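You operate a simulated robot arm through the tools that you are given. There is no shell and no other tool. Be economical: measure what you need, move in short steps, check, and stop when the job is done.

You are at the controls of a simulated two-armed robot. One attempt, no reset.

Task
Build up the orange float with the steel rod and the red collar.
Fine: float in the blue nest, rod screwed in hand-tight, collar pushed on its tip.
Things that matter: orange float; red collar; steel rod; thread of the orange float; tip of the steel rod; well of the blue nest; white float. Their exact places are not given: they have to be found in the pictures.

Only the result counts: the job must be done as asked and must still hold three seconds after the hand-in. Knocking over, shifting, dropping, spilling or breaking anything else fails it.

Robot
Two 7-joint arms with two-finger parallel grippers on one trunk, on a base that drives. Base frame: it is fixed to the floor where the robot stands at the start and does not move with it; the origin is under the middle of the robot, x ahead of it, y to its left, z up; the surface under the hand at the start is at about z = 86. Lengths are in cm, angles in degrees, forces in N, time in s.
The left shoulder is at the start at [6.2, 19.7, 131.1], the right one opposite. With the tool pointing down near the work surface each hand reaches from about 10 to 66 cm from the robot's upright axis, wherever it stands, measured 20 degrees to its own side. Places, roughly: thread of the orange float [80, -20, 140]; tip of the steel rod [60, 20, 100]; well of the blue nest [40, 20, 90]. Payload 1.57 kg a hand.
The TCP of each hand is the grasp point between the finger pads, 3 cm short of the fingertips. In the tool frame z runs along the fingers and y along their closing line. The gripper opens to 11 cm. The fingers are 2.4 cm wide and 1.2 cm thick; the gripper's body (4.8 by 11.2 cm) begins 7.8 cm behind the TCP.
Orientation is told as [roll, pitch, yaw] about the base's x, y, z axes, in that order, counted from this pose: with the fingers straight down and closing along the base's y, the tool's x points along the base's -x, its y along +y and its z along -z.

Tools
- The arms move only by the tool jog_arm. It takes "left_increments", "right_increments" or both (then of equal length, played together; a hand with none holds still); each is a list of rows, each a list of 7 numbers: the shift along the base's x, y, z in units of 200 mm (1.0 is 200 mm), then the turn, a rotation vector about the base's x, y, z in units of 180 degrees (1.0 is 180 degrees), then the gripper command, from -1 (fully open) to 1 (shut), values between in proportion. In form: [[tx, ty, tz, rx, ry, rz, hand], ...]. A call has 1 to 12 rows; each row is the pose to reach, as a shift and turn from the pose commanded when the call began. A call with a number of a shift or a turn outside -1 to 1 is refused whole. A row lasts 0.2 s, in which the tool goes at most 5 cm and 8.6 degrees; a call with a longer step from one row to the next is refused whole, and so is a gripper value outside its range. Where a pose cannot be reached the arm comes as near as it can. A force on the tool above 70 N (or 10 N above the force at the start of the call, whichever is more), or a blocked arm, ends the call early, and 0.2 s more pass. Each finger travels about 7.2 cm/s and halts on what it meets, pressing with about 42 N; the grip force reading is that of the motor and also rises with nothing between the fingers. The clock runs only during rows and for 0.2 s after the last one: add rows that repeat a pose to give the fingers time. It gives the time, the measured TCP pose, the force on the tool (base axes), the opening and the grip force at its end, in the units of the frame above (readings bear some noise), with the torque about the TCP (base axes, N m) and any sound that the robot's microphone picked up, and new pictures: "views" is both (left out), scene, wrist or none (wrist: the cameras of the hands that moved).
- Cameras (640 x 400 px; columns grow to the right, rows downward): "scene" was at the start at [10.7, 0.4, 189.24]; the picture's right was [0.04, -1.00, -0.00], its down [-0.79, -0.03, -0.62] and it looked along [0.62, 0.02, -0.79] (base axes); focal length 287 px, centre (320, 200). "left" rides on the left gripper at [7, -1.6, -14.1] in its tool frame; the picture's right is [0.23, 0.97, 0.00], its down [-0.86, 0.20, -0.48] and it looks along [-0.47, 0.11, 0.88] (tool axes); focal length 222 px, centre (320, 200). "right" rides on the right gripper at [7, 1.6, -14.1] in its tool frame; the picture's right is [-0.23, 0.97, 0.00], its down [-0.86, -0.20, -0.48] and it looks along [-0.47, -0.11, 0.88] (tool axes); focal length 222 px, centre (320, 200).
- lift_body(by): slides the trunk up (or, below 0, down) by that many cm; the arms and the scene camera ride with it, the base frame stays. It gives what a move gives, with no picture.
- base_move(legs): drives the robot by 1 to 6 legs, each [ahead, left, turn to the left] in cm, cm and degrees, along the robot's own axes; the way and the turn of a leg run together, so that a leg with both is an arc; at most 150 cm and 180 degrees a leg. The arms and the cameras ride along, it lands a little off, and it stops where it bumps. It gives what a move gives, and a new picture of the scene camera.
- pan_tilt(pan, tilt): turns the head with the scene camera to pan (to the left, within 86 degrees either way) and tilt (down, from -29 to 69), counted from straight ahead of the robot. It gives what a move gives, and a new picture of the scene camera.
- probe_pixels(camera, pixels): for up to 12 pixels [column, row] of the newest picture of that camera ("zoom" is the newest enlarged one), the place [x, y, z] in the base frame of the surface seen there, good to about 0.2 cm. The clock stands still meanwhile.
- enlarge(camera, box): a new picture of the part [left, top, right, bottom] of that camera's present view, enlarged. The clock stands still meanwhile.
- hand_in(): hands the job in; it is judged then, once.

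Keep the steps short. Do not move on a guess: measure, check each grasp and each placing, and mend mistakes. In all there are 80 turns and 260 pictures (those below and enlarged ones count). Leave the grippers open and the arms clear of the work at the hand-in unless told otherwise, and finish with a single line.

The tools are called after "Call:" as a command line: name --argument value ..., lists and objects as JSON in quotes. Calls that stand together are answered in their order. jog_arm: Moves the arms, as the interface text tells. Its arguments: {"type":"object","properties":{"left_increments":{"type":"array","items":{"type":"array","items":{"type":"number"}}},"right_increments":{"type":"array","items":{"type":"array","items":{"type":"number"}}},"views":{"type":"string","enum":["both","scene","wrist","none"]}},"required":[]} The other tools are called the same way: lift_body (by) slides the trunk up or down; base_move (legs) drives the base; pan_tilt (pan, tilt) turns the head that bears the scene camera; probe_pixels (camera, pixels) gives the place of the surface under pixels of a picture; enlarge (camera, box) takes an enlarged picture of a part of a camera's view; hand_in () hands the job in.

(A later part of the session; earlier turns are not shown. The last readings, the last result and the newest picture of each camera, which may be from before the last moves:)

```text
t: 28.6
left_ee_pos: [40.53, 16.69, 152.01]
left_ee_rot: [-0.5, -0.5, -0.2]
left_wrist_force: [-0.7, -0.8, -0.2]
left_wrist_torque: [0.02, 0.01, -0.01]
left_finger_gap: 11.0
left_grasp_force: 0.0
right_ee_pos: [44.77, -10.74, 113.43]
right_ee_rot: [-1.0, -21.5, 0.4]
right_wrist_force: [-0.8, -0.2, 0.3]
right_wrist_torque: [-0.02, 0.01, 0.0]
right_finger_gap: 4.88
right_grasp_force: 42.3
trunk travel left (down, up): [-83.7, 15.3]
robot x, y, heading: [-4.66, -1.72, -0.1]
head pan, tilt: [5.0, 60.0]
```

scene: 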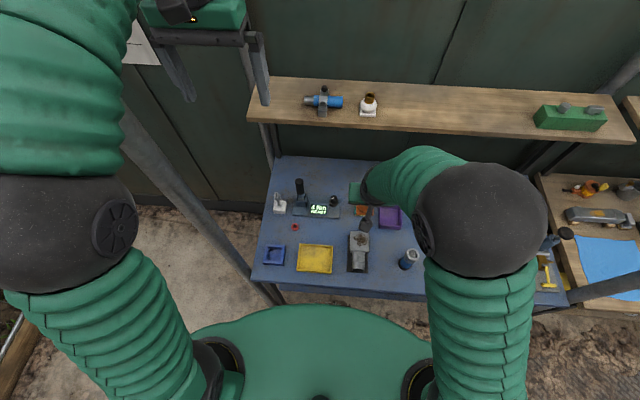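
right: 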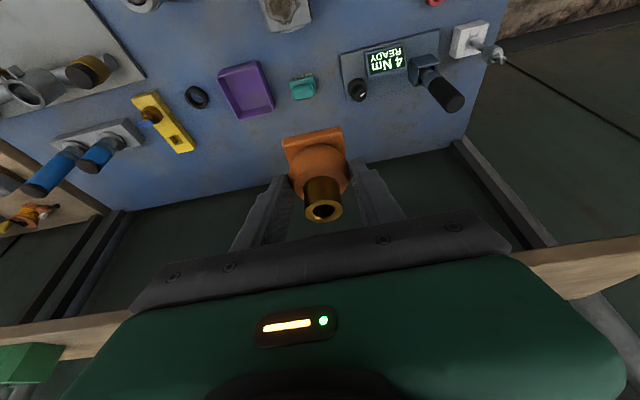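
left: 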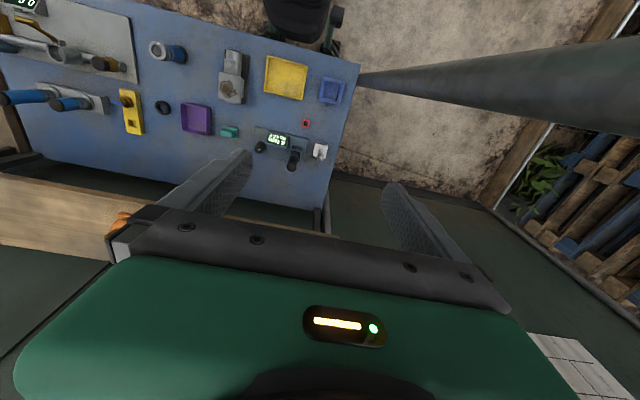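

I try towards (53, 4) with small steps at safe height.

Call:
jog_arm --right_increments '[[0.15, 0.12, -0.03, 0, 0, 0, 1], [0.3, 0.25, -0.06, 0.005, -0.002, 0, 1], [0.4, 0.4, -0.1, 0.007, -0.003, 0, 1], [0.4, 0.58, -0.2, 0.007, -0.003, 0, 1], [0.4, 0.735, -0.3, 0.007, -0.003, 0, 1], [0.4, 0.735, -0.4, 0.007, -0.003, 0, 1], [0.4, 0.735, -0.4, 0.007, -0.003, 0, 1]]' --views "both"

```text
t: 29.8
left_ee_pos: [41.04, 16.52, 151.39]
left_ee_rot: [-0.5, -0.2, -0.3]
left_wrist_force: [0.3, -0.5, -0.6]
left_wrist_torque: [0.01, 0.05, 0.01]
left_finger_gap: 11.01
left_grasp_force: 0.0
right_ee_pos: [57.04, -5.7, 108.46]
right_ee_rot: [1.7, -23.0, -10.9]
right_wrist_force: [0.1, 0.2, -1.6]
right_wrist_torque: [0.01, -0.01, 0.01]
right_finger_gap: 4.88
right_grasp_force: 41.2
trunk travel left (down, up): [-83.7, 15.3]
robot x, y, heading: [-4.73, -1.74, -0.1]
head pan, tilt: [5.0, 60.0]
stopped in row 6 (right hand): the arm was blocked; the commanded pose is now the measured one
```

scene: 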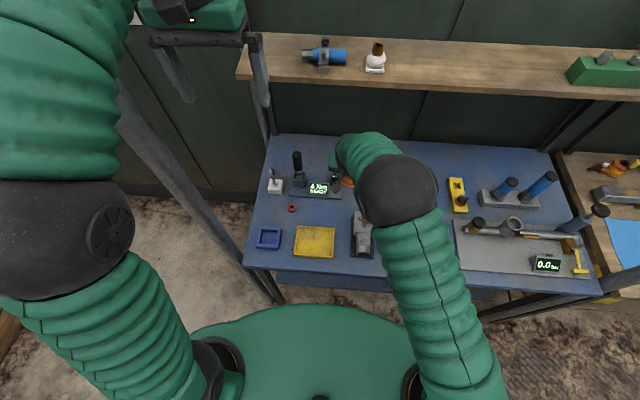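
right: 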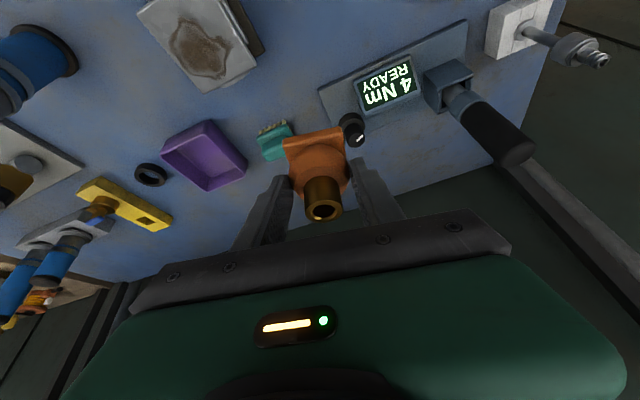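

The right arm can't cross the middle. New plan: bring the right hand back, then drive back, left round the post (the left arm passes on its far side), and forward again, so that the nest lies in front of the right arm. First the hand.

Call:
jog_arm --right_increments '[[-0.05, -0.05, 0.1, 0, 0, 0.0, 1], [-0.15, -0.15, 0.2, -0.002, 0.002, 0.02, 1], [-0.3, -0.22, 0.3, -0.005, 0.004, 0.04, 1], [-0.45, -0.265, 0.375, -0.007, 0.005, 0.058, 1], [-0.55, -0.265, 0.375, -0.007, 0.005, 0.058, 1], [-0.55, -0.265, 0.375, -0.007, 0.005, 0.058, 1]]' --views "wrist"

Call:
pan_tilt --pan 50 --tilt 55

```text
t: 31.2
left_ee_pos: [40.78, 16.89, 151.91]
left_ee_rot: [-0.7, -0.3, -0.3]
left_wrist_force: [-0.4, 0.2, 0.3]
left_wrist_torque: [0.0, 0.0, 0.0]
left_finger_gap: 10.99
left_grasp_force: 0.0
right_ee_pos: [45.93, -10.38, 116.24]
right_ee_rot: [0.2, -22.1, 0.7]
right_wrist_force: [0.4, 0.1, -1.3]
right_wrist_torque: [-0.02, 0.01, -0.01]
right_finger_gap: 4.87
right_grasp_force: 41.9
trunk travel left (down, up): [-83.7, 15.3]
robot x, y, heading: [-4.73, -1.09, -0.1]
head pan, tilt: [5.0, 60.0]
```

right: 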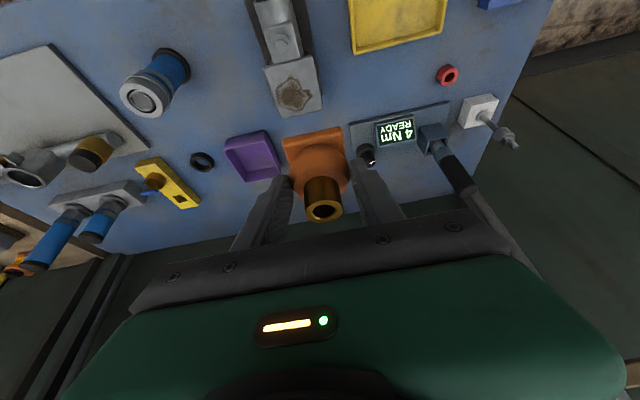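

```text
t: 32.3
left_ee_pos: [40.69, 16.62, 151.9]
left_ee_rot: [-0.6, -0.5, -0.2]
left_wrist_force: [-0.2, 0.5, -0.2]
left_wrist_torque: [-0.01, -0.02, -0.03]
left_finger_gap: 10.99
left_grasp_force: 0.0
right_ee_pos: [45.73, -10.51, 116.5]
right_ee_rot: [0.0, -22.2, 0.7]
right_wrist_force: [0.4, -0.2, -1.6]
right_wrist_torque: [0.03, 0.04, 0.0]
right_finger_gap: 4.86
right_grasp_force: 42.1
trunk travel left (down, up): [-83.7, 15.3]
robot x, y, heading: [-4.78, -1.89, -0.3]
head pan, tilt: [50.0, 55.0]
```

scene: 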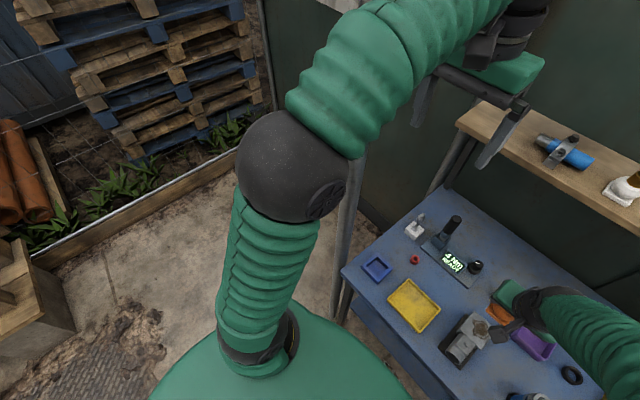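

The floor on the left is free. I drive back 20 and left 32, keeping the left arm short of the post, then check.

Call:
base_move --legs '[[-20, 0, 0], [0, 32, 0]]'

```text
t: 35.6
left_ee_pos: [20.67, 46.94, 152.12]
left_ee_rot: [0.1, -0.5, 0.2]
left_wrist_force: [0.2, 0.5, -0.2]
left_wrist_torque: [-0.02, -0.02, -0.01]
left_finger_gap: 11.02
left_grasp_force: 0.1
right_ee_pos: [26.03, 20.48, 116.32]
right_ee_rot: [0.9, -22.2, 0.9]
right_wrist_force: [-0.4, -0.3, 0.0]
right_wrist_torque: [0.02, 0.01, -0.01]
right_finger_gap: 4.87
right_grasp_force: 41.8
trunk travel left (down, up): [-83.7, 15.3]
robot x, y, heading: [-24.56, 30.07, 0.5]
head pan, tilt: [50.0, 55.0]
```

scene: 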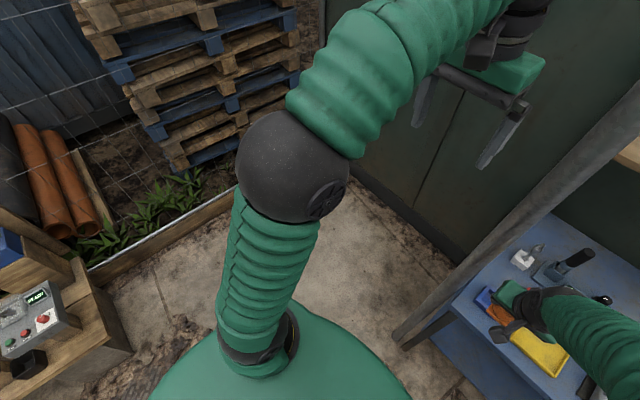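

The post is now between the arms. I'll shift the right hand 3 cm right for clearance and drive forward 16.

Call:
jog_arm --right_increments '[[0, -0.1, 0, 0, 0, 0, 1], [0, -0.15, 0, -0.003, 0, -0.004, 1]]' --views "none"

Call:
pan_tilt --pan 0 --tilt 60

Call:
base_move --legs '[[16, 0, 0]]'

```text
t: 36.2
left_ee_pos: [20.56, 49.5, 151.86]
left_ee_rot: [-0.7, -0.5, 0.4]
left_wrist_force: [0.5, -0.1, 0.1]
left_wrist_torque: [0.02, -0.01, 0.01]
left_finger_gap: 10.99
left_grasp_force: 0.0
right_ee_pos: [26.1, 19.2, 116.37]
right_ee_rot: [-0.7, -22.2, 0.6]
right_wrist_force: [-0.7, 0.7, 0.0]
right_wrist_torque: [0.0, 0.01, 0.02]
right_finger_gap: 4.82
right_grasp_force: 41.4
trunk travel left (down, up): [-83.7, 15.3]
robot x, y, heading: [-24.6, 30.06, -0.0]
head pan, tilt: [50.0, 55.0]
```

```text
t: 37.4
left_ee_pos: [20.62, 48.23, 151.98]
left_ee_rot: [-0.5, -0.5, 0.2]
left_wrist_force: [0.4, -0.4, -0.2]
left_wrist_torque: [0.07, -0.01, -0.03]
left_finger_gap: 11.01
left_grasp_force: 0.0
right_ee_pos: [26.17, 18.28, 116.3]
right_ee_rot: [-0.2, -22.1, 0.5]
right_wrist_force: [0.6, -0.3, -1.3]
right_wrist_torque: [0.01, 0.04, -0.02]
right_finger_gap: 4.86
right_grasp_force: 42.5
trunk travel left (down, up): [-83.7, 15.3]
robot x, y, heading: [-24.31, 30.17, 0.6]
head pan, tilt: [0.0, 60.0]
```

scene: 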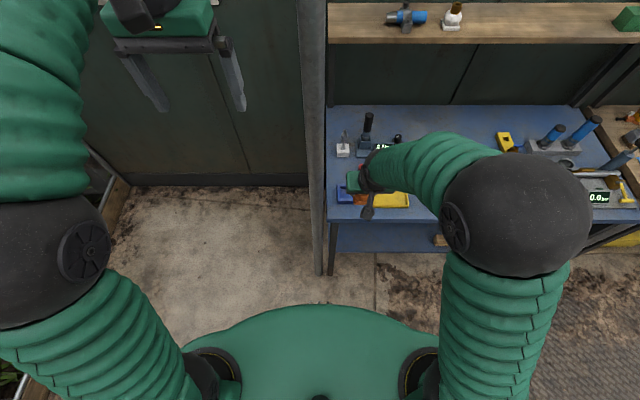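

```text
t: 38.8
left_ee_pos: [35.75, 49.62, 152.1]
left_ee_rot: [-0.8, -0.6, 0.3]
left_wrist_force: [0.1, 0.5, -0.1]
left_wrist_torque: [0.0, 0.04, -0.03]
left_finger_gap: 11.01
left_grasp_force: 0.1
right_ee_pos: [41.24, 19.46, 116.6]
right_ee_rot: [-0.6, -22.3, 0.8]
right_wrist_force: [-0.3, 0.6, -0.8]
right_wrist_torque: [0.04, 0.0, 0.04]
right_finger_gap: 4.85
right_grasp_force: 41.7
trunk travel left (down, up): [-83.7, 15.3]
robot x, y, heading: [-9.0, 30.49, 0.4]
head pan, tilt: [0.0, 60.0]
```

scene: 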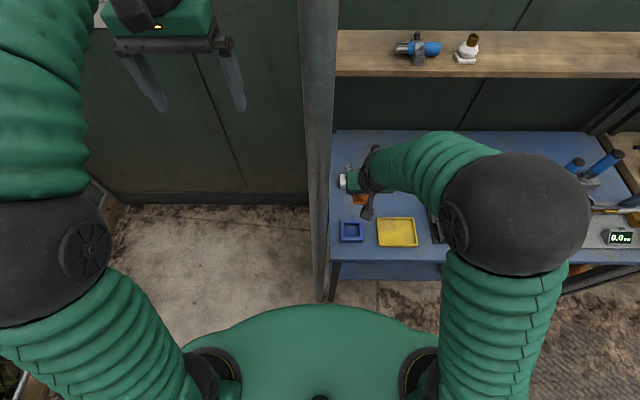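

Now the float is over the nest at height. I lower it to about 4 cm above the rim.

Call:
jog_arm --right_increments '[[0, 0, -0.2, 0.002, 0, -0.003, 1], [0, 0, -0.4, 0.0035, 0, -0.004, 1], [0.01, 0.01, -0.6, 0.0035, 0, -0.004, 1], [0.01, 0.02, -0.8, 0.0035, 0, -0.004, 1], [0.013, 0.024, -0.9, 0.0035, 0, -0.004, 1], [0.013, 0.024, -0.9, 0.0035, 0, -0.004, 1], [0.013, 0.024, -0.9, 0.0035, 0, -0.004, 1]]' --views "both"

```text
t: 40.4
left_ee_pos: [36.22, 49.26, 151.92]
left_ee_rot: [-0.6, -0.5, 0.4]
left_wrist_force: [0.8, 1.0, -0.6]
left_wrist_torque: [0.01, 0.01, 0.0]
left_finger_gap: 11.0
left_grasp_force: 0.0
right_ee_pos: [41.73, 19.49, 98.44]
right_ee_rot: [0.2, -22.1, -0.2]
right_wrist_force: [0.0, 0.4, -1.1]
right_wrist_torque: [0.01, 0.0, 0.05]
right_finger_gap: 4.84
right_grasp_force: 42.2
trunk travel left (down, up): [-83.7, 15.3]
robot x, y, heading: [-8.91, 30.26, 0.5]
head pan, tilt: [0.0, 60.0]
```

scene: 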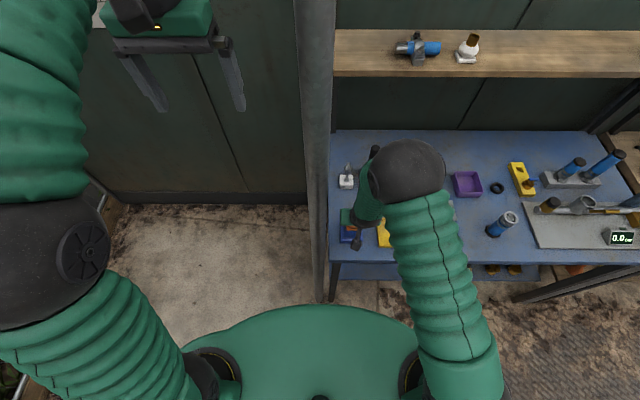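
right: 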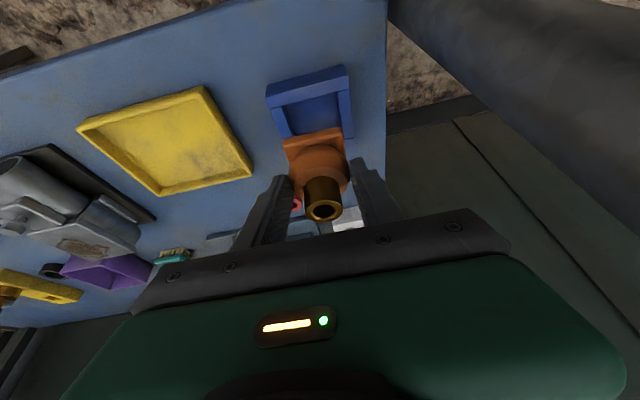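

I probe the float base and the nest in the same right-camera picture to get the exact offset.

Call:
enlarge --camera "right" --box '[255, 55, 375, 225]'

```text
2.35 times, centred on (315, 140) of right
```

zoom: 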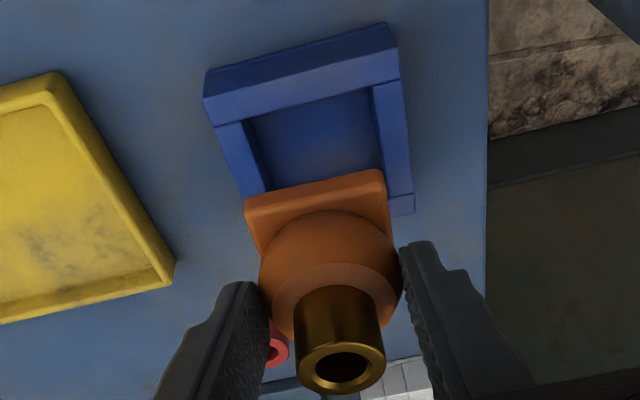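

Call:
probe_pixels --camera "zoom" --pixels '[[252, 205], [383, 180], [315, 193], [250, 230], [388, 200], [248, 124], [372, 92], [262, 185], [386, 160], [310, 106], [300, 372], [384, 358]]'

```text
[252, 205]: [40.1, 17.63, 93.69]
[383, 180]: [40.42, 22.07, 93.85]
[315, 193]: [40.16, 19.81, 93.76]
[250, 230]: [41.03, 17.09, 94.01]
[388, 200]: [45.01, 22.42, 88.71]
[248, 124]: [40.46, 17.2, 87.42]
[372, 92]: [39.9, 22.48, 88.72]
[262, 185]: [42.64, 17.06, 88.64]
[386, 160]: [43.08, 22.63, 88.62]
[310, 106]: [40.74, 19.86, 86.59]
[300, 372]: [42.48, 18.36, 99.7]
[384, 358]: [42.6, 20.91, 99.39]
```

The base is centred at (42.4, 19.8), against the well at (42.15, 19.9). I lower 5 cm with a small correction, so that it just enters the well.

Call:
jog_arm --right_increments '[[-0.01, 0.003, -0.1, 0, 0, 0, 1], [-0.011, 0.003, -0.18, 0, 0, 0, 1], [-0.011, 0.003, -0.22, 0, 0, 0, 1], [-0.011, 0.003, -0.25, 0, 0, 0, 1], [-0.011, 0.003, -0.25, 0, 0, 0, 1]]' --views "wrist"

Call:
enlarge --camera "right" --box '[255, 55, 375, 225]'

```text
t: 41.6
left_ee_pos: [36.03, 49.31, 152.13]
left_ee_rot: [-0.7, -0.5, 0.3]
left_wrist_force: [0.3, 0.0, 0.0]
left_wrist_torque: [-0.02, 0.03, -0.01]
left_finger_gap: 11.0
left_grasp_force: 0.0
right_ee_pos: [41.69, 19.82, 93.49]
right_ee_rot: [0.3, -22.2, -0.1]
right_wrist_force: [-3.4, -2.3, 27.7]
right_wrist_torque: [-0.17, -0.78, -0.02]
right_finger_gap: 4.91
right_grasp_force: 41.8
trunk travel left (down, up): [-83.7, 15.3]
robot x, y, heading: [-9.11, 30.11, 0.5]
head pan, tilt: [0.0, 60.0]
```

right: 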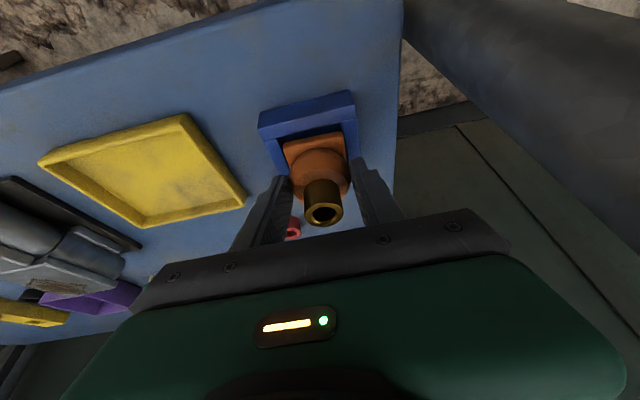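

```text
2.35 times, centred on (315, 140) of right
```

zoom: 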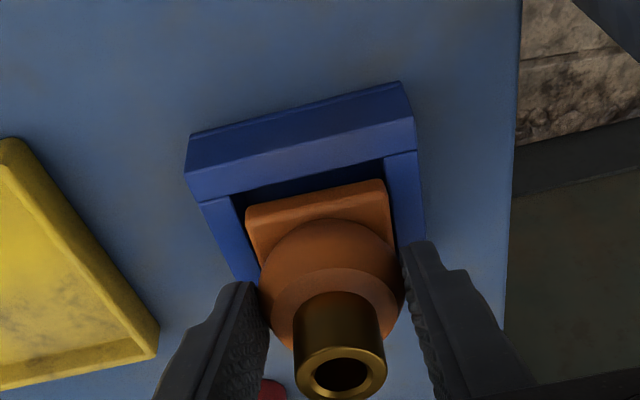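

27 N of upward force: the back edge of the base seems to touch the rear wall, while a gap shows at the front. I probe to confirm.

Call:
probe_pixels --camera "zoom" --pixels '[[252, 218], [384, 190], [318, 203], [240, 198], [380, 164], [396, 230], [258, 270], [300, 365], [382, 355], [340, 352]]'

```text
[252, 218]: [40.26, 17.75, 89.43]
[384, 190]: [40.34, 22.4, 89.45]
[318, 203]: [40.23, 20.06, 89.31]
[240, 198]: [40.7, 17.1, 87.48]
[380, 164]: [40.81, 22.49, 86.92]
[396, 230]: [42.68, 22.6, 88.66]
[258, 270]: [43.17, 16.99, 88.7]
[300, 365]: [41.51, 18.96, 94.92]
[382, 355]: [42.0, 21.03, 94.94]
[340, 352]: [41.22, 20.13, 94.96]
```

The base top is at z 89.4, so it sits on the rear rim, about 0.3 too far in x. I lift 0.6, shift x −0.4 and y −0.15, and lower again.

Call:
jog_arm --right_increments '[[0, 0, 0.03, 0, 0, 0, 1], [-0.02, -0.007, 0.03, 0, 0, 0, 1], [-0.02, -0.007, 0.0, 0, 0, 0, 1], [-0.02, -0.007, -0.02, 0, 0, 0, 1], [-0.02, -0.007, -0.04, 0, 0, 0, 1], [-0.02, -0.007, -0.06, 0, 0, 0, 1], [-0.02, -0.007, -0.06, 0, 0, 0, 1]]' --views "wrist"

Call:
enlarge --camera "right" --box '[255, 55, 375, 225]'

```text
t: 43.2
left_ee_pos: [36.12, 49.43, 151.97]
left_ee_rot: [-0.8, -0.6, 0.3]
left_wrist_force: [0.2, -0.2, -0.2]
left_wrist_torque: [0.0, 0.01, 0.01]
left_finger_gap: 10.98
left_grasp_force: 0.0
right_ee_pos: [41.22, 19.72, 92.13]
right_ee_rot: [0.1, -22.1, -0.1]
right_wrist_force: [-1.8, 4.0, 1.1]
right_wrist_torque: [0.17, 0.09, 0.21]
right_finger_gap: 4.88
right_grasp_force: 41.9
trunk travel left (down, up): [-83.7, 15.3]
robot x, y, heading: [-8.7, 30.59, 0.2]
head pan, tilt: [0.0, 60.0]
```

right: 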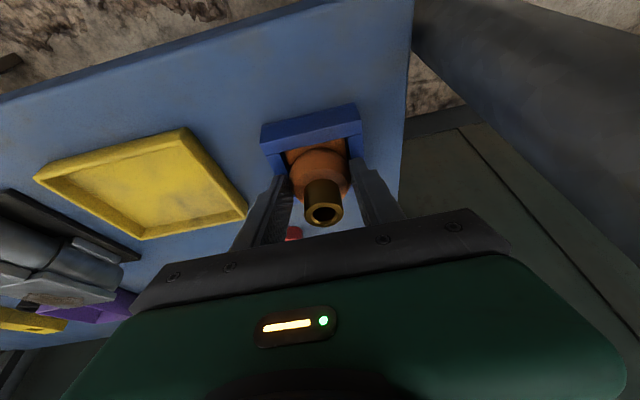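

```text
2.35 times, centred on (315, 140) of right
```

zoom: 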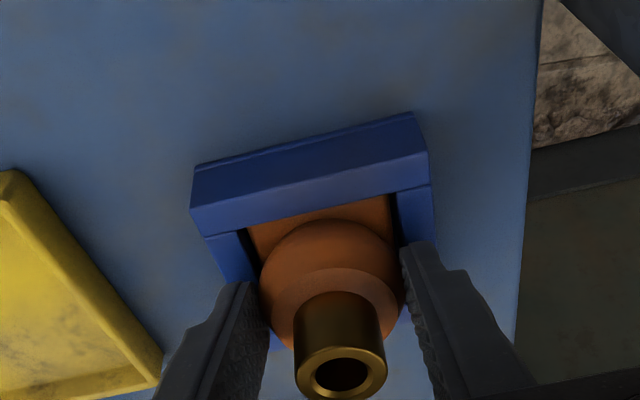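

It is in the well (z 92.1, no load). I lower the last bit until it touches.

Call:
jog_arm --right_increments '[[0, 0.0, -0.01, 0, 0, 0, 1], [0, 0, -0.018, 0, 0, 0, 1], [0, 0, -0.018, 0, 0, 0, 1]]' --views "none"

Call:
enlarge --camera "right" --box '[255, 55, 375, 225]'

Call:
probe_pixels --camera "zoom" --pixels '[[300, 365], [382, 355], [340, 352], [255, 235], [385, 215], [320, 215]]'

```text
t: 44.0
left_ee_pos: [36.01, 49.45, 152.06]
left_ee_rot: [-0.7, -0.5, 0.3]
left_wrist_force: [-0.4, 0.2, -0.9]
left_wrist_torque: [0.02, 0.01, 0.0]
left_finger_gap: 10.98
left_grasp_force: 0.1
right_ee_pos: [41.23, 19.65, 91.82]
right_ee_rot: [0.1, -22.2, -0.2]
right_wrist_force: [-2.5, 6.7, 3.7]
right_wrist_torque: [0.14, 0.14, 0.19]
right_finger_gap: 4.88
right_grasp_force: 42.6
trunk travel left (down, up): [-83.7, 15.3]
robot x, y, heading: [-8.85, 30.54, 0.4]
head pan, tilt: [0.0, 60.0]
```

```text
2.35 times, centred on (315, 140) of right
```

zoom: 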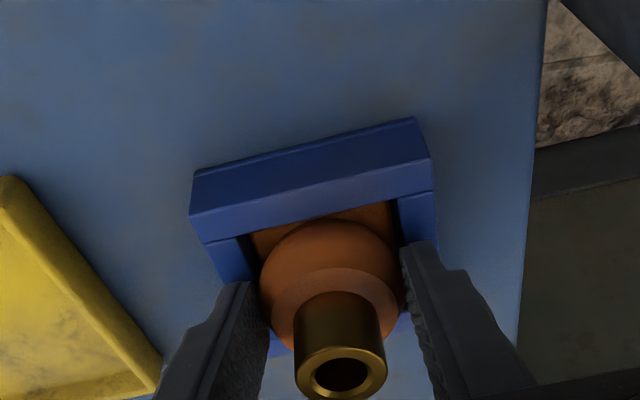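

```text
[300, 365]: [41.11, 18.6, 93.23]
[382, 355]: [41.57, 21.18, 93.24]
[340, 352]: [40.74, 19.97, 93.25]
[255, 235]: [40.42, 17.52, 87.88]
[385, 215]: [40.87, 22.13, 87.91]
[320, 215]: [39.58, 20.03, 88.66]
```

The socket top is at 93.25, with 92.95 expected when seated: 0.3 left, and a slight side load in y. I shift y +0.15, lower 0.3, then open.

Call:
jog_arm --right_increments '[[0.003, 0.009, 0, 0, 0, 0, 1], [0.003, 0.009, -0.01, 0, 0, 0, 1], [0.003, 0.009, -0.015, 0, 0, 0, 1], [0.003, 0.009, -0.015, 0, 0, 0, 1]]' --views "none"

```text
t: 45.0
left_ee_pos: [35.49, 49.17, 152.14]
left_ee_rot: [-0.8, -0.7, 0.3]
left_wrist_force: [1.0, -0.2, 0.4]
left_wrist_torque: [-0.02, -0.01, 0.01]
left_finger_gap: 11.01
left_grasp_force: 0.0
right_ee_pos: [41.26, 19.67, 91.82]
right_ee_rot: [0.1, -22.4, -0.3]
right_wrist_force: [-8.0, -2.1, 30.5]
right_wrist_torque: [-0.98, 0.46, -0.09]
right_finger_gap: 4.89
right_grasp_force: 42.0
trunk travel left (down, up): [-83.7, 15.3]
robot x, y, heading: [-8.86, 30.57, 0.2]
head pan, tilt: [0.0, 60.0]
```

30 N: the fingertips now rest on the rim, and the float is at most about 2 mm above the floor, inside the well. I ease up a little and open, then rise along the finger axis.

Call:
jog_arm --right_increments '[[0, 0, 0.012, 0, 0, 0, 1], [0, 0, 0.012, 0, 0, 0, 0.0], [0, 0, 0.012, 0, 0, 0, -0.25], [0, 0, 0.012, 0, 0, 0, -0.25], [-0.02, 0, 0.06, 0, 0, 0, -0.25], [-0.1, 0, 0.24, 0, 0, 0, -0.25], [-0.18, 0, 0.45, 0, 0, 0, -0.25], [-0.18, 0, 0.6, 0, 0, 0, -0.25]]' --views "both"

Call:
enlarge --camera "right" --box '[240, 40, 400, 240]'

```text
t: 46.8
left_ee_pos: [36.25, 49.47, 151.92]
left_ee_rot: [-0.6, -0.5, 0.4]
left_wrist_force: [0.4, -1.2, 0.3]
left_wrist_torque: [-0.02, 0.0, 0.0]
left_finger_gap: 11.01
left_grasp_force: 0.1
right_ee_pos: [37.6, 19.79, 103.45]
right_ee_rot: [0.1, -22.1, -0.2]
right_wrist_force: [0.6, 1.0, 1.3]
right_wrist_torque: [0.01, -0.01, 0.01]
right_finger_gap: 6.86
right_grasp_force: 0.0
trunk travel left (down, up): [-83.7, 15.3]
robot x, y, heading: [-8.82, 30.62, 0.5]
head pan, tilt: [0.0, 60.0]
```

scene: 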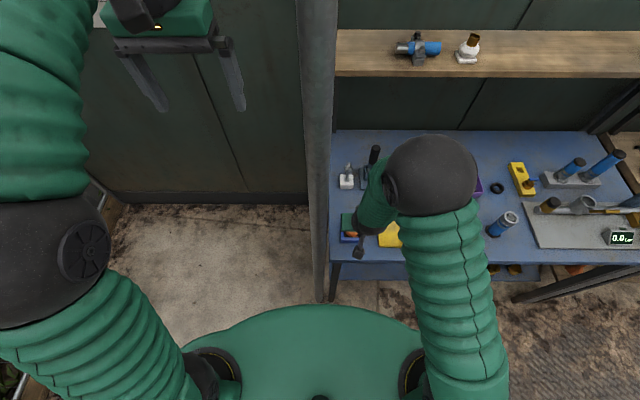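
right: 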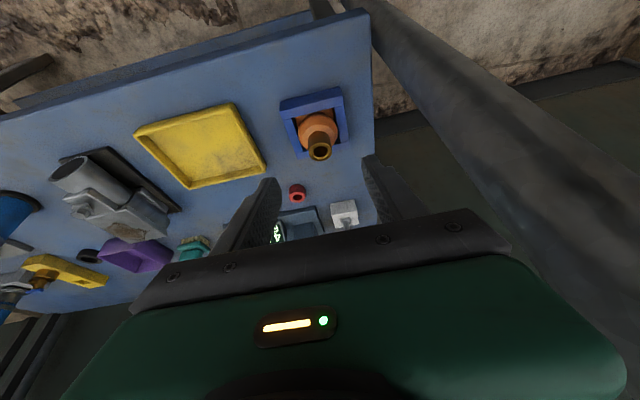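

```text
2.00 times, centred on (320, 140) of right
```

zoom: 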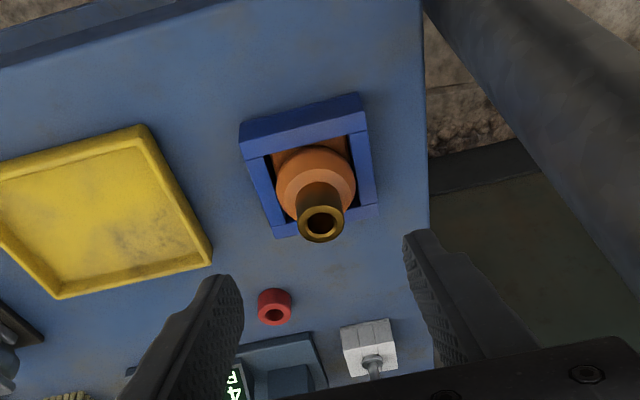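

The float sits in the nest. I probe the socket rim for centre and level, and the base corners.

Call:
probe_pixels --camera "zoom" --pixels '[[321, 208], [321, 238], [300, 224], [342, 222], [276, 155], [345, 140], [290, 150], [275, 306], [375, 366], [360, 340]]'

Call:
base_move --legs '[[7, 0, 0]]'

```text
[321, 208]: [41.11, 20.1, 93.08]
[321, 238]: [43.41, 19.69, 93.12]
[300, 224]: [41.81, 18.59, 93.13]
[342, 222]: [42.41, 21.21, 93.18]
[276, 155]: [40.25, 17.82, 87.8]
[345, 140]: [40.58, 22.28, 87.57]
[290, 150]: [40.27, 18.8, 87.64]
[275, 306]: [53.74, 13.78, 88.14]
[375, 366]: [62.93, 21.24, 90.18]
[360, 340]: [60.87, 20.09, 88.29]
```

```text
t: 47.8
left_ee_pos: [41.33, 49.33, 152.59]
left_ee_rot: [-0.8, -1.3, 0.4]
left_wrist_force: [0.0, 0.0, 1.7]
left_wrist_torque: [0.01, -0.09, 0.0]
left_finger_gap: 10.99
left_grasp_force: 0.0
right_ee_pos: [43.41, 19.85, 103.86]
right_ee_rot: [0.3, -22.8, -0.2]
right_wrist_force: [0.0, -0.3, -0.5]
right_wrist_torque: [-0.01, -0.05, -0.02]
right_finger_gap: 6.87
right_grasp_force: 0.1
trunk travel left (down, up): [-83.7, 15.3]
robot x, y, heading: [-1.98, 30.5, 0.2]
head pan, tilt: [0.0, 60.0]
```

scene: 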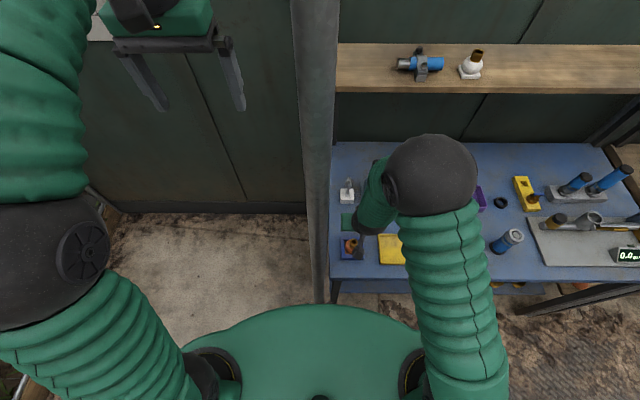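

Seated level: rim at 93.1, centre (42.2, 19.9). Now I turn the right hand vertical, raise it, and look at the rod.

Call:
jog_arm --right_increments '[[0, 0, 0.15, 0, 0.02, 0, -0.25], [0.05, 0, 0.3, 0, 0.06, 0, -0.25], [0.15, 0, 0.4, 0, 0.1, 0, -0.25], [0.3, 0, 0.45, 0, 0.126, 0, -0.25], [0.45, 0, 0.5, 0, 0.126, 0, -0.25], [0.45, 0, 0.5, 0, 0.126, 0, -0.25]]' --views "wrist"

Call:
enlarge --camera "right" --box '[240, 60, 400, 240]'

```text
t: 49.2
left_ee_pos: [42.42, 49.22, 152.24]
left_ee_rot: [-0.7, -0.9, 0.3]
left_wrist_force: [-0.1, -0.6, 0.7]
left_wrist_torque: [-0.01, -0.02, 0.01]
left_finger_gap: 11.02
left_grasp_force: 0.0
right_ee_pos: [53.2, 19.78, 113.57]
right_ee_rot: [0.2, 0.2, -0.3]
right_wrist_force: [0.0, -0.3, 0.2]
right_wrist_torque: [-0.01, -0.02, -0.04]
right_finger_gap: 6.85
right_grasp_force: 0.1
trunk travel left (down, up): [-83.7, 15.3]
robot x, y, heading: [-1.99, 30.59, 0.5]
head pan, tilt: [0.0, 60.0]
```

right: 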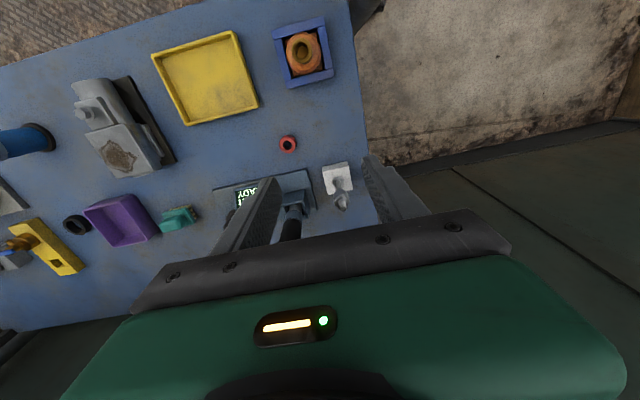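

```text
2.22 times, centred on (320, 150) of right
```

zoom: 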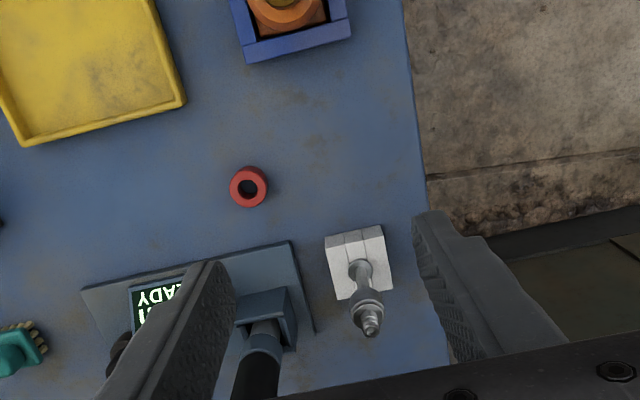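

Call:
enlarge --camera "right" --box '[315, 155, 365, 220]'

Call:
enlarge --camera "scene" --box '[330, 165, 370, 210]'

```text
6.15 times, centred on (340, 188) of right
```

zoom: 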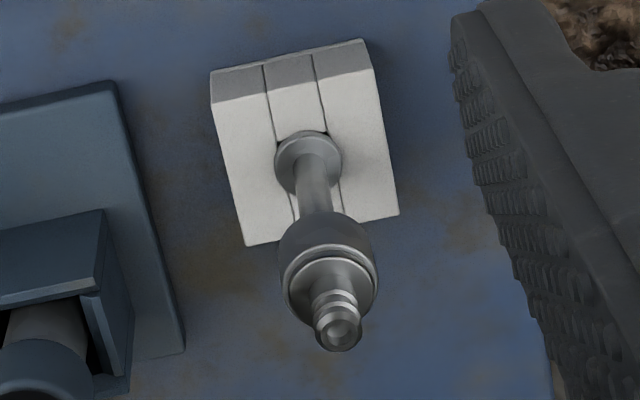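

```text
8.89 times, centred on (350, 188) of scene
```

zoom: 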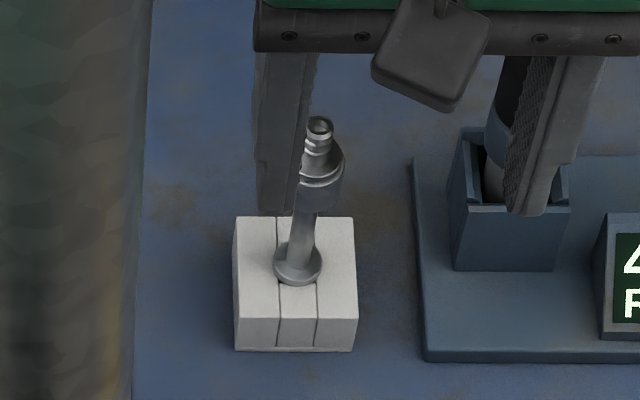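

The rod stands with its ribbed tip up; then a thick hub, a thin shaft, and a flange on the block, with the thread below. I measure its heights.

Call:
probe_pixels --camera "zoom" --pixels '[[319, 122], [319, 140], [318, 170], [318, 178], [320, 200], [304, 225], [303, 245], [297, 272], [275, 266], [321, 266], [297, 282], [260, 240]]'

Call:
enlarge --camera "right" --box '[315, 155, 365, 220]'

Call:
probe_pixels --camera "zoom" --pixels '[[338, 328], [318, 318], [358, 315], [335, 275], [285, 280], [376, 275], [325, 250], [278, 245], [372, 235], [277, 160], [342, 155], [315, 190]]'

```text
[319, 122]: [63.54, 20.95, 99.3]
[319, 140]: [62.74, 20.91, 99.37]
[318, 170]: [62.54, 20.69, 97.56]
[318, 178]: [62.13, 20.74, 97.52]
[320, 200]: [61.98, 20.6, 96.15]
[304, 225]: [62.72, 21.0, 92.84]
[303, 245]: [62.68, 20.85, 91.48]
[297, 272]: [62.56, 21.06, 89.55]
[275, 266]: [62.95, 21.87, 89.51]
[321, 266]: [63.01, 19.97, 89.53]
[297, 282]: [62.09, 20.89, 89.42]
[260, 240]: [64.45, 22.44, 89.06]
```

```text
6.15 times, centred on (340, 188) of right
```

zoom: 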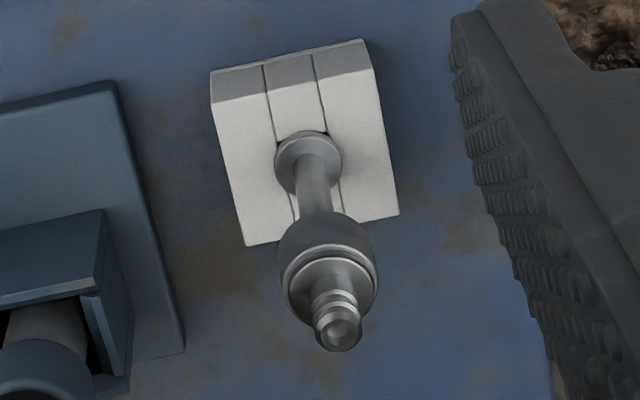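

```text
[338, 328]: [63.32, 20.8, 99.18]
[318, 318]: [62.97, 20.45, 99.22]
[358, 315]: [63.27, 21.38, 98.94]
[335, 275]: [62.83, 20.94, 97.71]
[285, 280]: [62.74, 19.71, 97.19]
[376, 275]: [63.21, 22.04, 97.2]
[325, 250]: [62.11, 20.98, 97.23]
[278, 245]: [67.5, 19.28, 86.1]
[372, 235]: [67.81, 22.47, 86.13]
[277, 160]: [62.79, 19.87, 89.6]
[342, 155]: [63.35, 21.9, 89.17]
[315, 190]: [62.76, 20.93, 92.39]
```

The rod axis is at (63.0, 20.9), the hub (2.3 cm thick) at about z 94.5–97.3 and the tip top at 99.35. I bring the vertical hand over it at z≈106 with the gap at 5.5.

Call:
jog_arm --right_increments '[[0.15, 0.02, -0.05, 0, 0, 0, 0], [0.3, 0.04, -0.1, 0, 0, 0, 0], [0.45, 0.05, -0.2, 0, 0, 0, 0], [0.49, 0.055, -0.3, 0, 0, 0, 0], [0.49, 0.055, -0.38, 0, 0, 0, 0], [0.49, 0.055, -0.38, 0, 0, 0, 0]]' --views "wrist"

Call:
enlarge --camera "right" --box '[260, 120, 400, 240]'

```text
t: 50.6
left_ee_pos: [42.82, 49.33, 152.11]
left_ee_rot: [-0.5, -0.7, 0.3]
left_wrist_force: [0.1, -0.4, -0.5]
left_wrist_torque: [0.04, -0.02, -0.01]
left_finger_gap: 10.99
left_grasp_force: 0.1
right_ee_pos: [63.28, 20.84, 105.75]
right_ee_rot: [0.1, 0.5, -0.2]
right_wrist_force: [0.6, 0.1, 0.0]
right_wrist_torque: [-0.03, -0.02, -0.02]
right_finger_gap: 5.51
right_grasp_force: 0.1
trunk travel left (down, up): [-83.7, 15.3]
robot x, y, heading: [-2.06, 30.16, 0.4]
head pan, tilt: [0.0, 60.0]
```

right: 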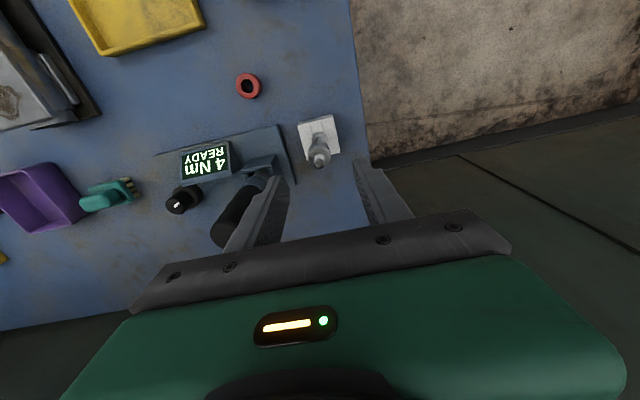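

```text
3.33 times, centred on (330, 180) of right
```

zoom: 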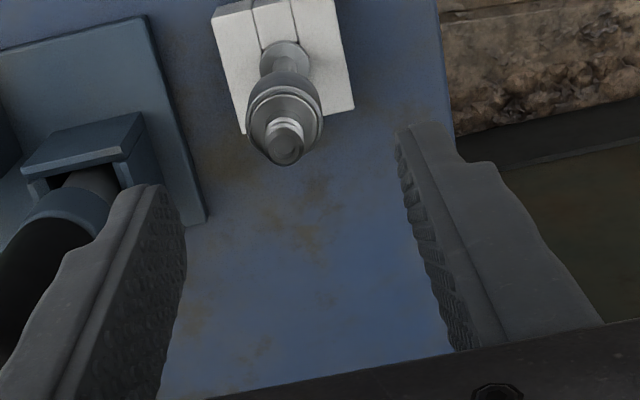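

Call:
probe_pixels --camera "zoom" --pixels '[[285, 150], [285, 135], [272, 145], [298, 142], [250, 125], [321, 118], [285, 75], [286, 100]]'

```text
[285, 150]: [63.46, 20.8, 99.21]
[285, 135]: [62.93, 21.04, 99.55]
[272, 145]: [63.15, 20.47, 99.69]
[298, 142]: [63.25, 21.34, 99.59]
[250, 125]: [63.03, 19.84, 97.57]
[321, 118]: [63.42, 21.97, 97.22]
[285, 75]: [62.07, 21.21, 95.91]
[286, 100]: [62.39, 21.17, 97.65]
```

Aligned within 0.15. I descend to z 96 and close on the hub.

Call:
jog_arm --right_increments '[[-0.004, 0.003, -0.15, 0, 0, 0, 0], [-0.006, 0.003, -0.3, 0, 0, 0, 0], [-0.006, 0.003, -0.42, 0, 0, 0, 0], [-0.006, 0.003, -0.485, 0, 0, 0, 0], [-0.006, 0.003, -0.485, 0, 0, 0, 0.3], [-0.006, 0.003, -0.485, 0, 0, 0, 0.5], [-0.006, 0.003, -0.485, 0, 0, 0, 1], [-0.006, 0.003, -0.485, 0, 0, 0, 1]]' --views "wrist"

Call:
enlarge --camera "scene" --box '[330, 165, 370, 210]'

```text
t: 52.4
left_ee_pos: [42.94, 49.29, 152.06]
left_ee_rot: [-0.6, -0.5, 0.4]
left_wrist_force: [-0.4, 0.9, 0.5]
left_wrist_torque: [0.02, 0.04, -0.01]
left_finger_gap: 10.99
left_grasp_force: 0.1
right_ee_pos: [63.09, 20.88, 96.19]
right_ee_rot: [0.2, 0.5, -0.2]
right_wrist_force: [0.7, -0.7, 0.4]
right_wrist_torque: [-0.07, 0.0, 0.01]
right_finger_gap: 2.39
right_grasp_force: 35.9
trunk travel left (down, up): [-83.7, 15.3]
robot x, y, heading: [-2.07, 30.59, 0.5]
head pan, tilt: [0.0, 60.0]
```

right: 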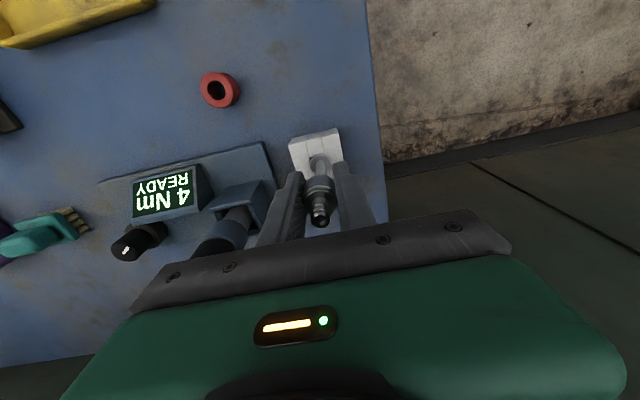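

```text
8.89 times, centred on (350, 188) of scene
```

zoom: 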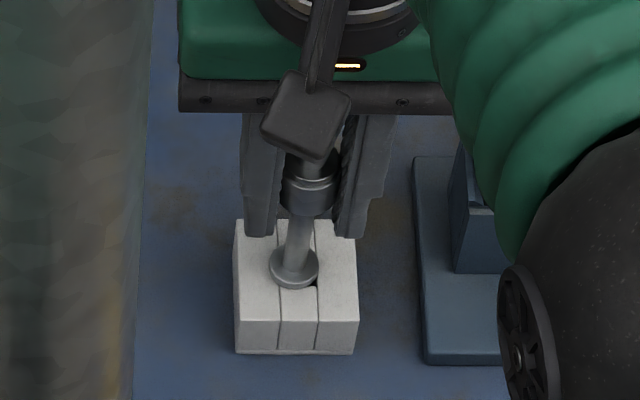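

Gripped at 2.39 cm. I lift the rod 6 cm slowly straight up and watch the block.

Call:
jog_arm --right_increments '[[0, 0, 0.03, 0, 0, 0, 1], [0, 0, 0.08, 0, 0, 0, 1], [0, 0, 0.14, 0, 0, 0, 1], [0, 0, 0.22, 0, 0, 0, 1], [0, 0, 0.35, 0, 0, 0, 1], [0, 0, 0.5, 0, 0, 0, 1]]' --views "both"

Call:
enlarge --camera "scene" --box '[325, 145, 385, 212]'

Call:
enlarge --camera "right" --box '[270, 110, 370, 240]'

```text
t: 53.8
left_ee_pos: [42.82, 49.4, 152.18]
left_ee_rot: [-0.6, -0.8, 0.4]
left_wrist_force: [-0.1, 0.1, 0.3]
left_wrist_torque: [0.03, -0.01, 0.03]
left_finger_gap: 10.97
left_grasp_force: 0.1
right_ee_pos: [63.2, 20.94, 106.09]
right_ee_rot: [0.1, 0.5, -0.2]
right_wrist_force: [0.1, -0.2, -0.7]
right_wrist_torque: [0.0, 0.0, 0.02]
right_finger_gap: 2.4
right_grasp_force: 35.5
trunk travel left (down, up): [-83.7, 15.3]
robot x, y, heading: [-1.8, 30.58, 0.6]
head pan, tilt: [0.0, 60.0]
```

scene: 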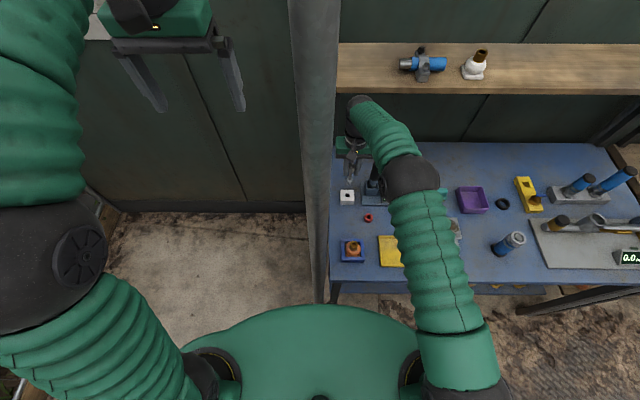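
right: 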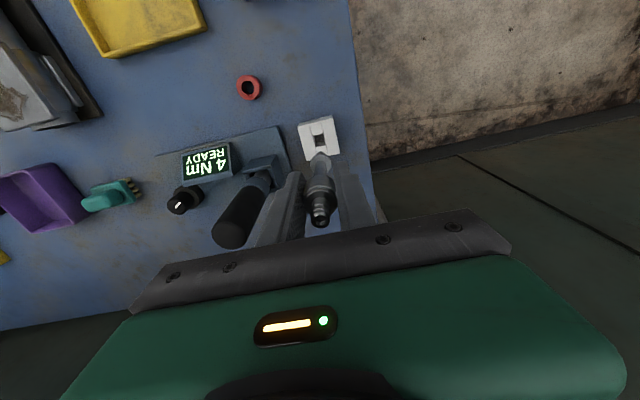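

```text
5.97 times, centred on (355, 178) of scene
```

zoom: 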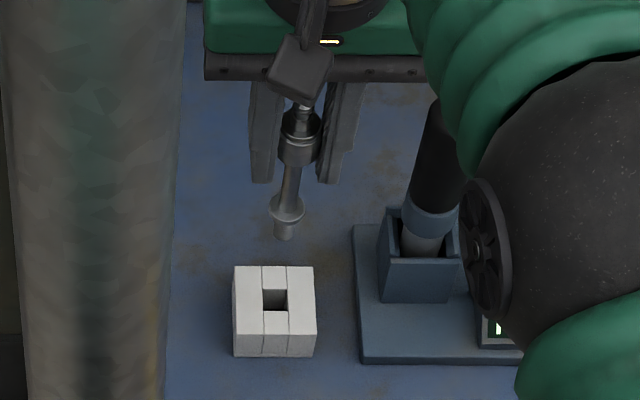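

```text
3.08 times, centred on (320, 175) of right
```

zoom: 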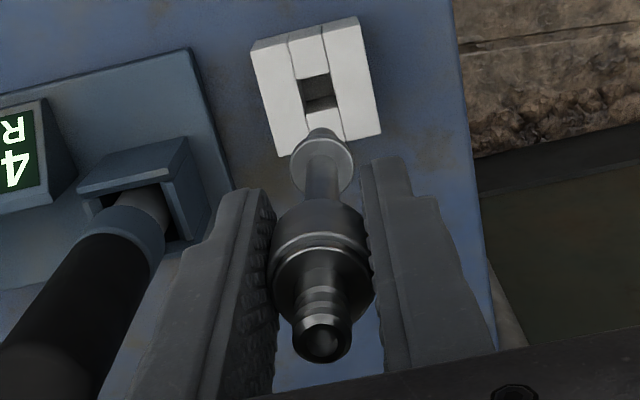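

The rod is out and the block stayed put. I carry it towards the nest at z≈108, turning the hand +95° on the way so that there is room to screw clockwise.

Call:
probe_pixels --camera "scene" --pixels '[[349, 184], [349.5, 179.5], [350, 176], [351, 165], [352, 158]]'

Call:
jog_arm --right_increments '[[-0.1, 0, 0.1, 0, 0, 0.045, 1], [-0.2, 0, 0.1, 0, 0, 0.09, 1], [-0.3, 0, 0.1, 0, 0, 0.135, 1], [-0.4, 0, 0.1, 0, 0, 0.18, 1], [-0.5, 0, 0.1, 0, 0, 0.225, 1], [-0.6, 0, 0.1, 0, 0, 0.27, 1], [-0.7, -0.02, 0.1, 0, 0, 0.315, 1], [-0.8, -0.03, 0.1, 0, 0, 0.36, 1], [-0.9, -0.04, 0.1, 0, 0, 0.405, 1], [-0.97, -0.05, 0.1, 0, 0, 0.45, 1], [-0.98, -0.05, 0.1, 0, 0, 0.495, 1], [-0.99, -0.05, 0.1, 0, 0, 0.53, 1]]' --views "both"

```text
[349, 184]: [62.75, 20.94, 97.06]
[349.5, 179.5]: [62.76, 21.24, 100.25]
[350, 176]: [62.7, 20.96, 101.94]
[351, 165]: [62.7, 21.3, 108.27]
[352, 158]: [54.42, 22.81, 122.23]
```

```text
t: 56.4
left_ee_pos: [42.97, 49.31, 152.14]
left_ee_rot: [-0.5, -0.7, 0.4]
left_wrist_force: [-0.1, 0.2, -0.3]
left_wrist_torque: [0.0, -0.01, 0.0]
left_finger_gap: 11.0
left_grasp_force: 0.1
right_ee_pos: [43.3, 19.89, 108.22]
right_ee_rot: [0.2, 0.6, 95.3]
right_wrist_force: [0.5, -1.0, 0.4]
right_wrist_torque: [-0.04, -0.01, 0.0]
right_finger_gap: 2.39
right_grasp_force: 36.3
trunk travel left (down, up): [-83.7, 15.3]
robot x, y, heading: [-1.72, 30.48, 0.4]
head pan, tilt: [0.0, 60.0]
```

scene: 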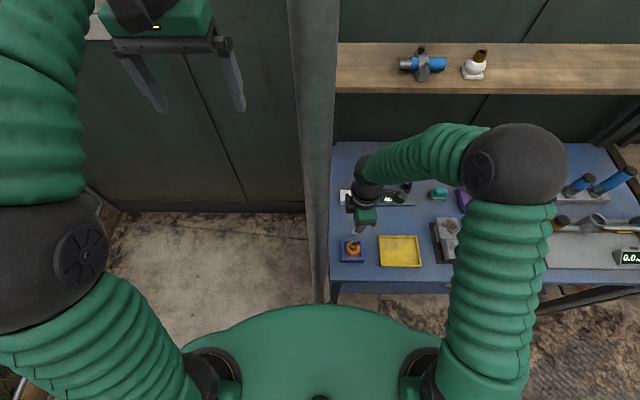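
right: 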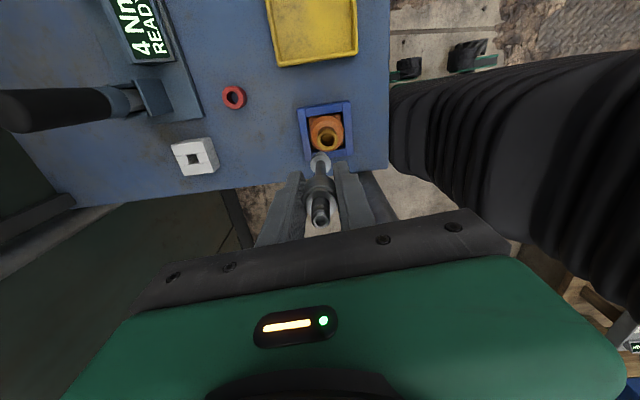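

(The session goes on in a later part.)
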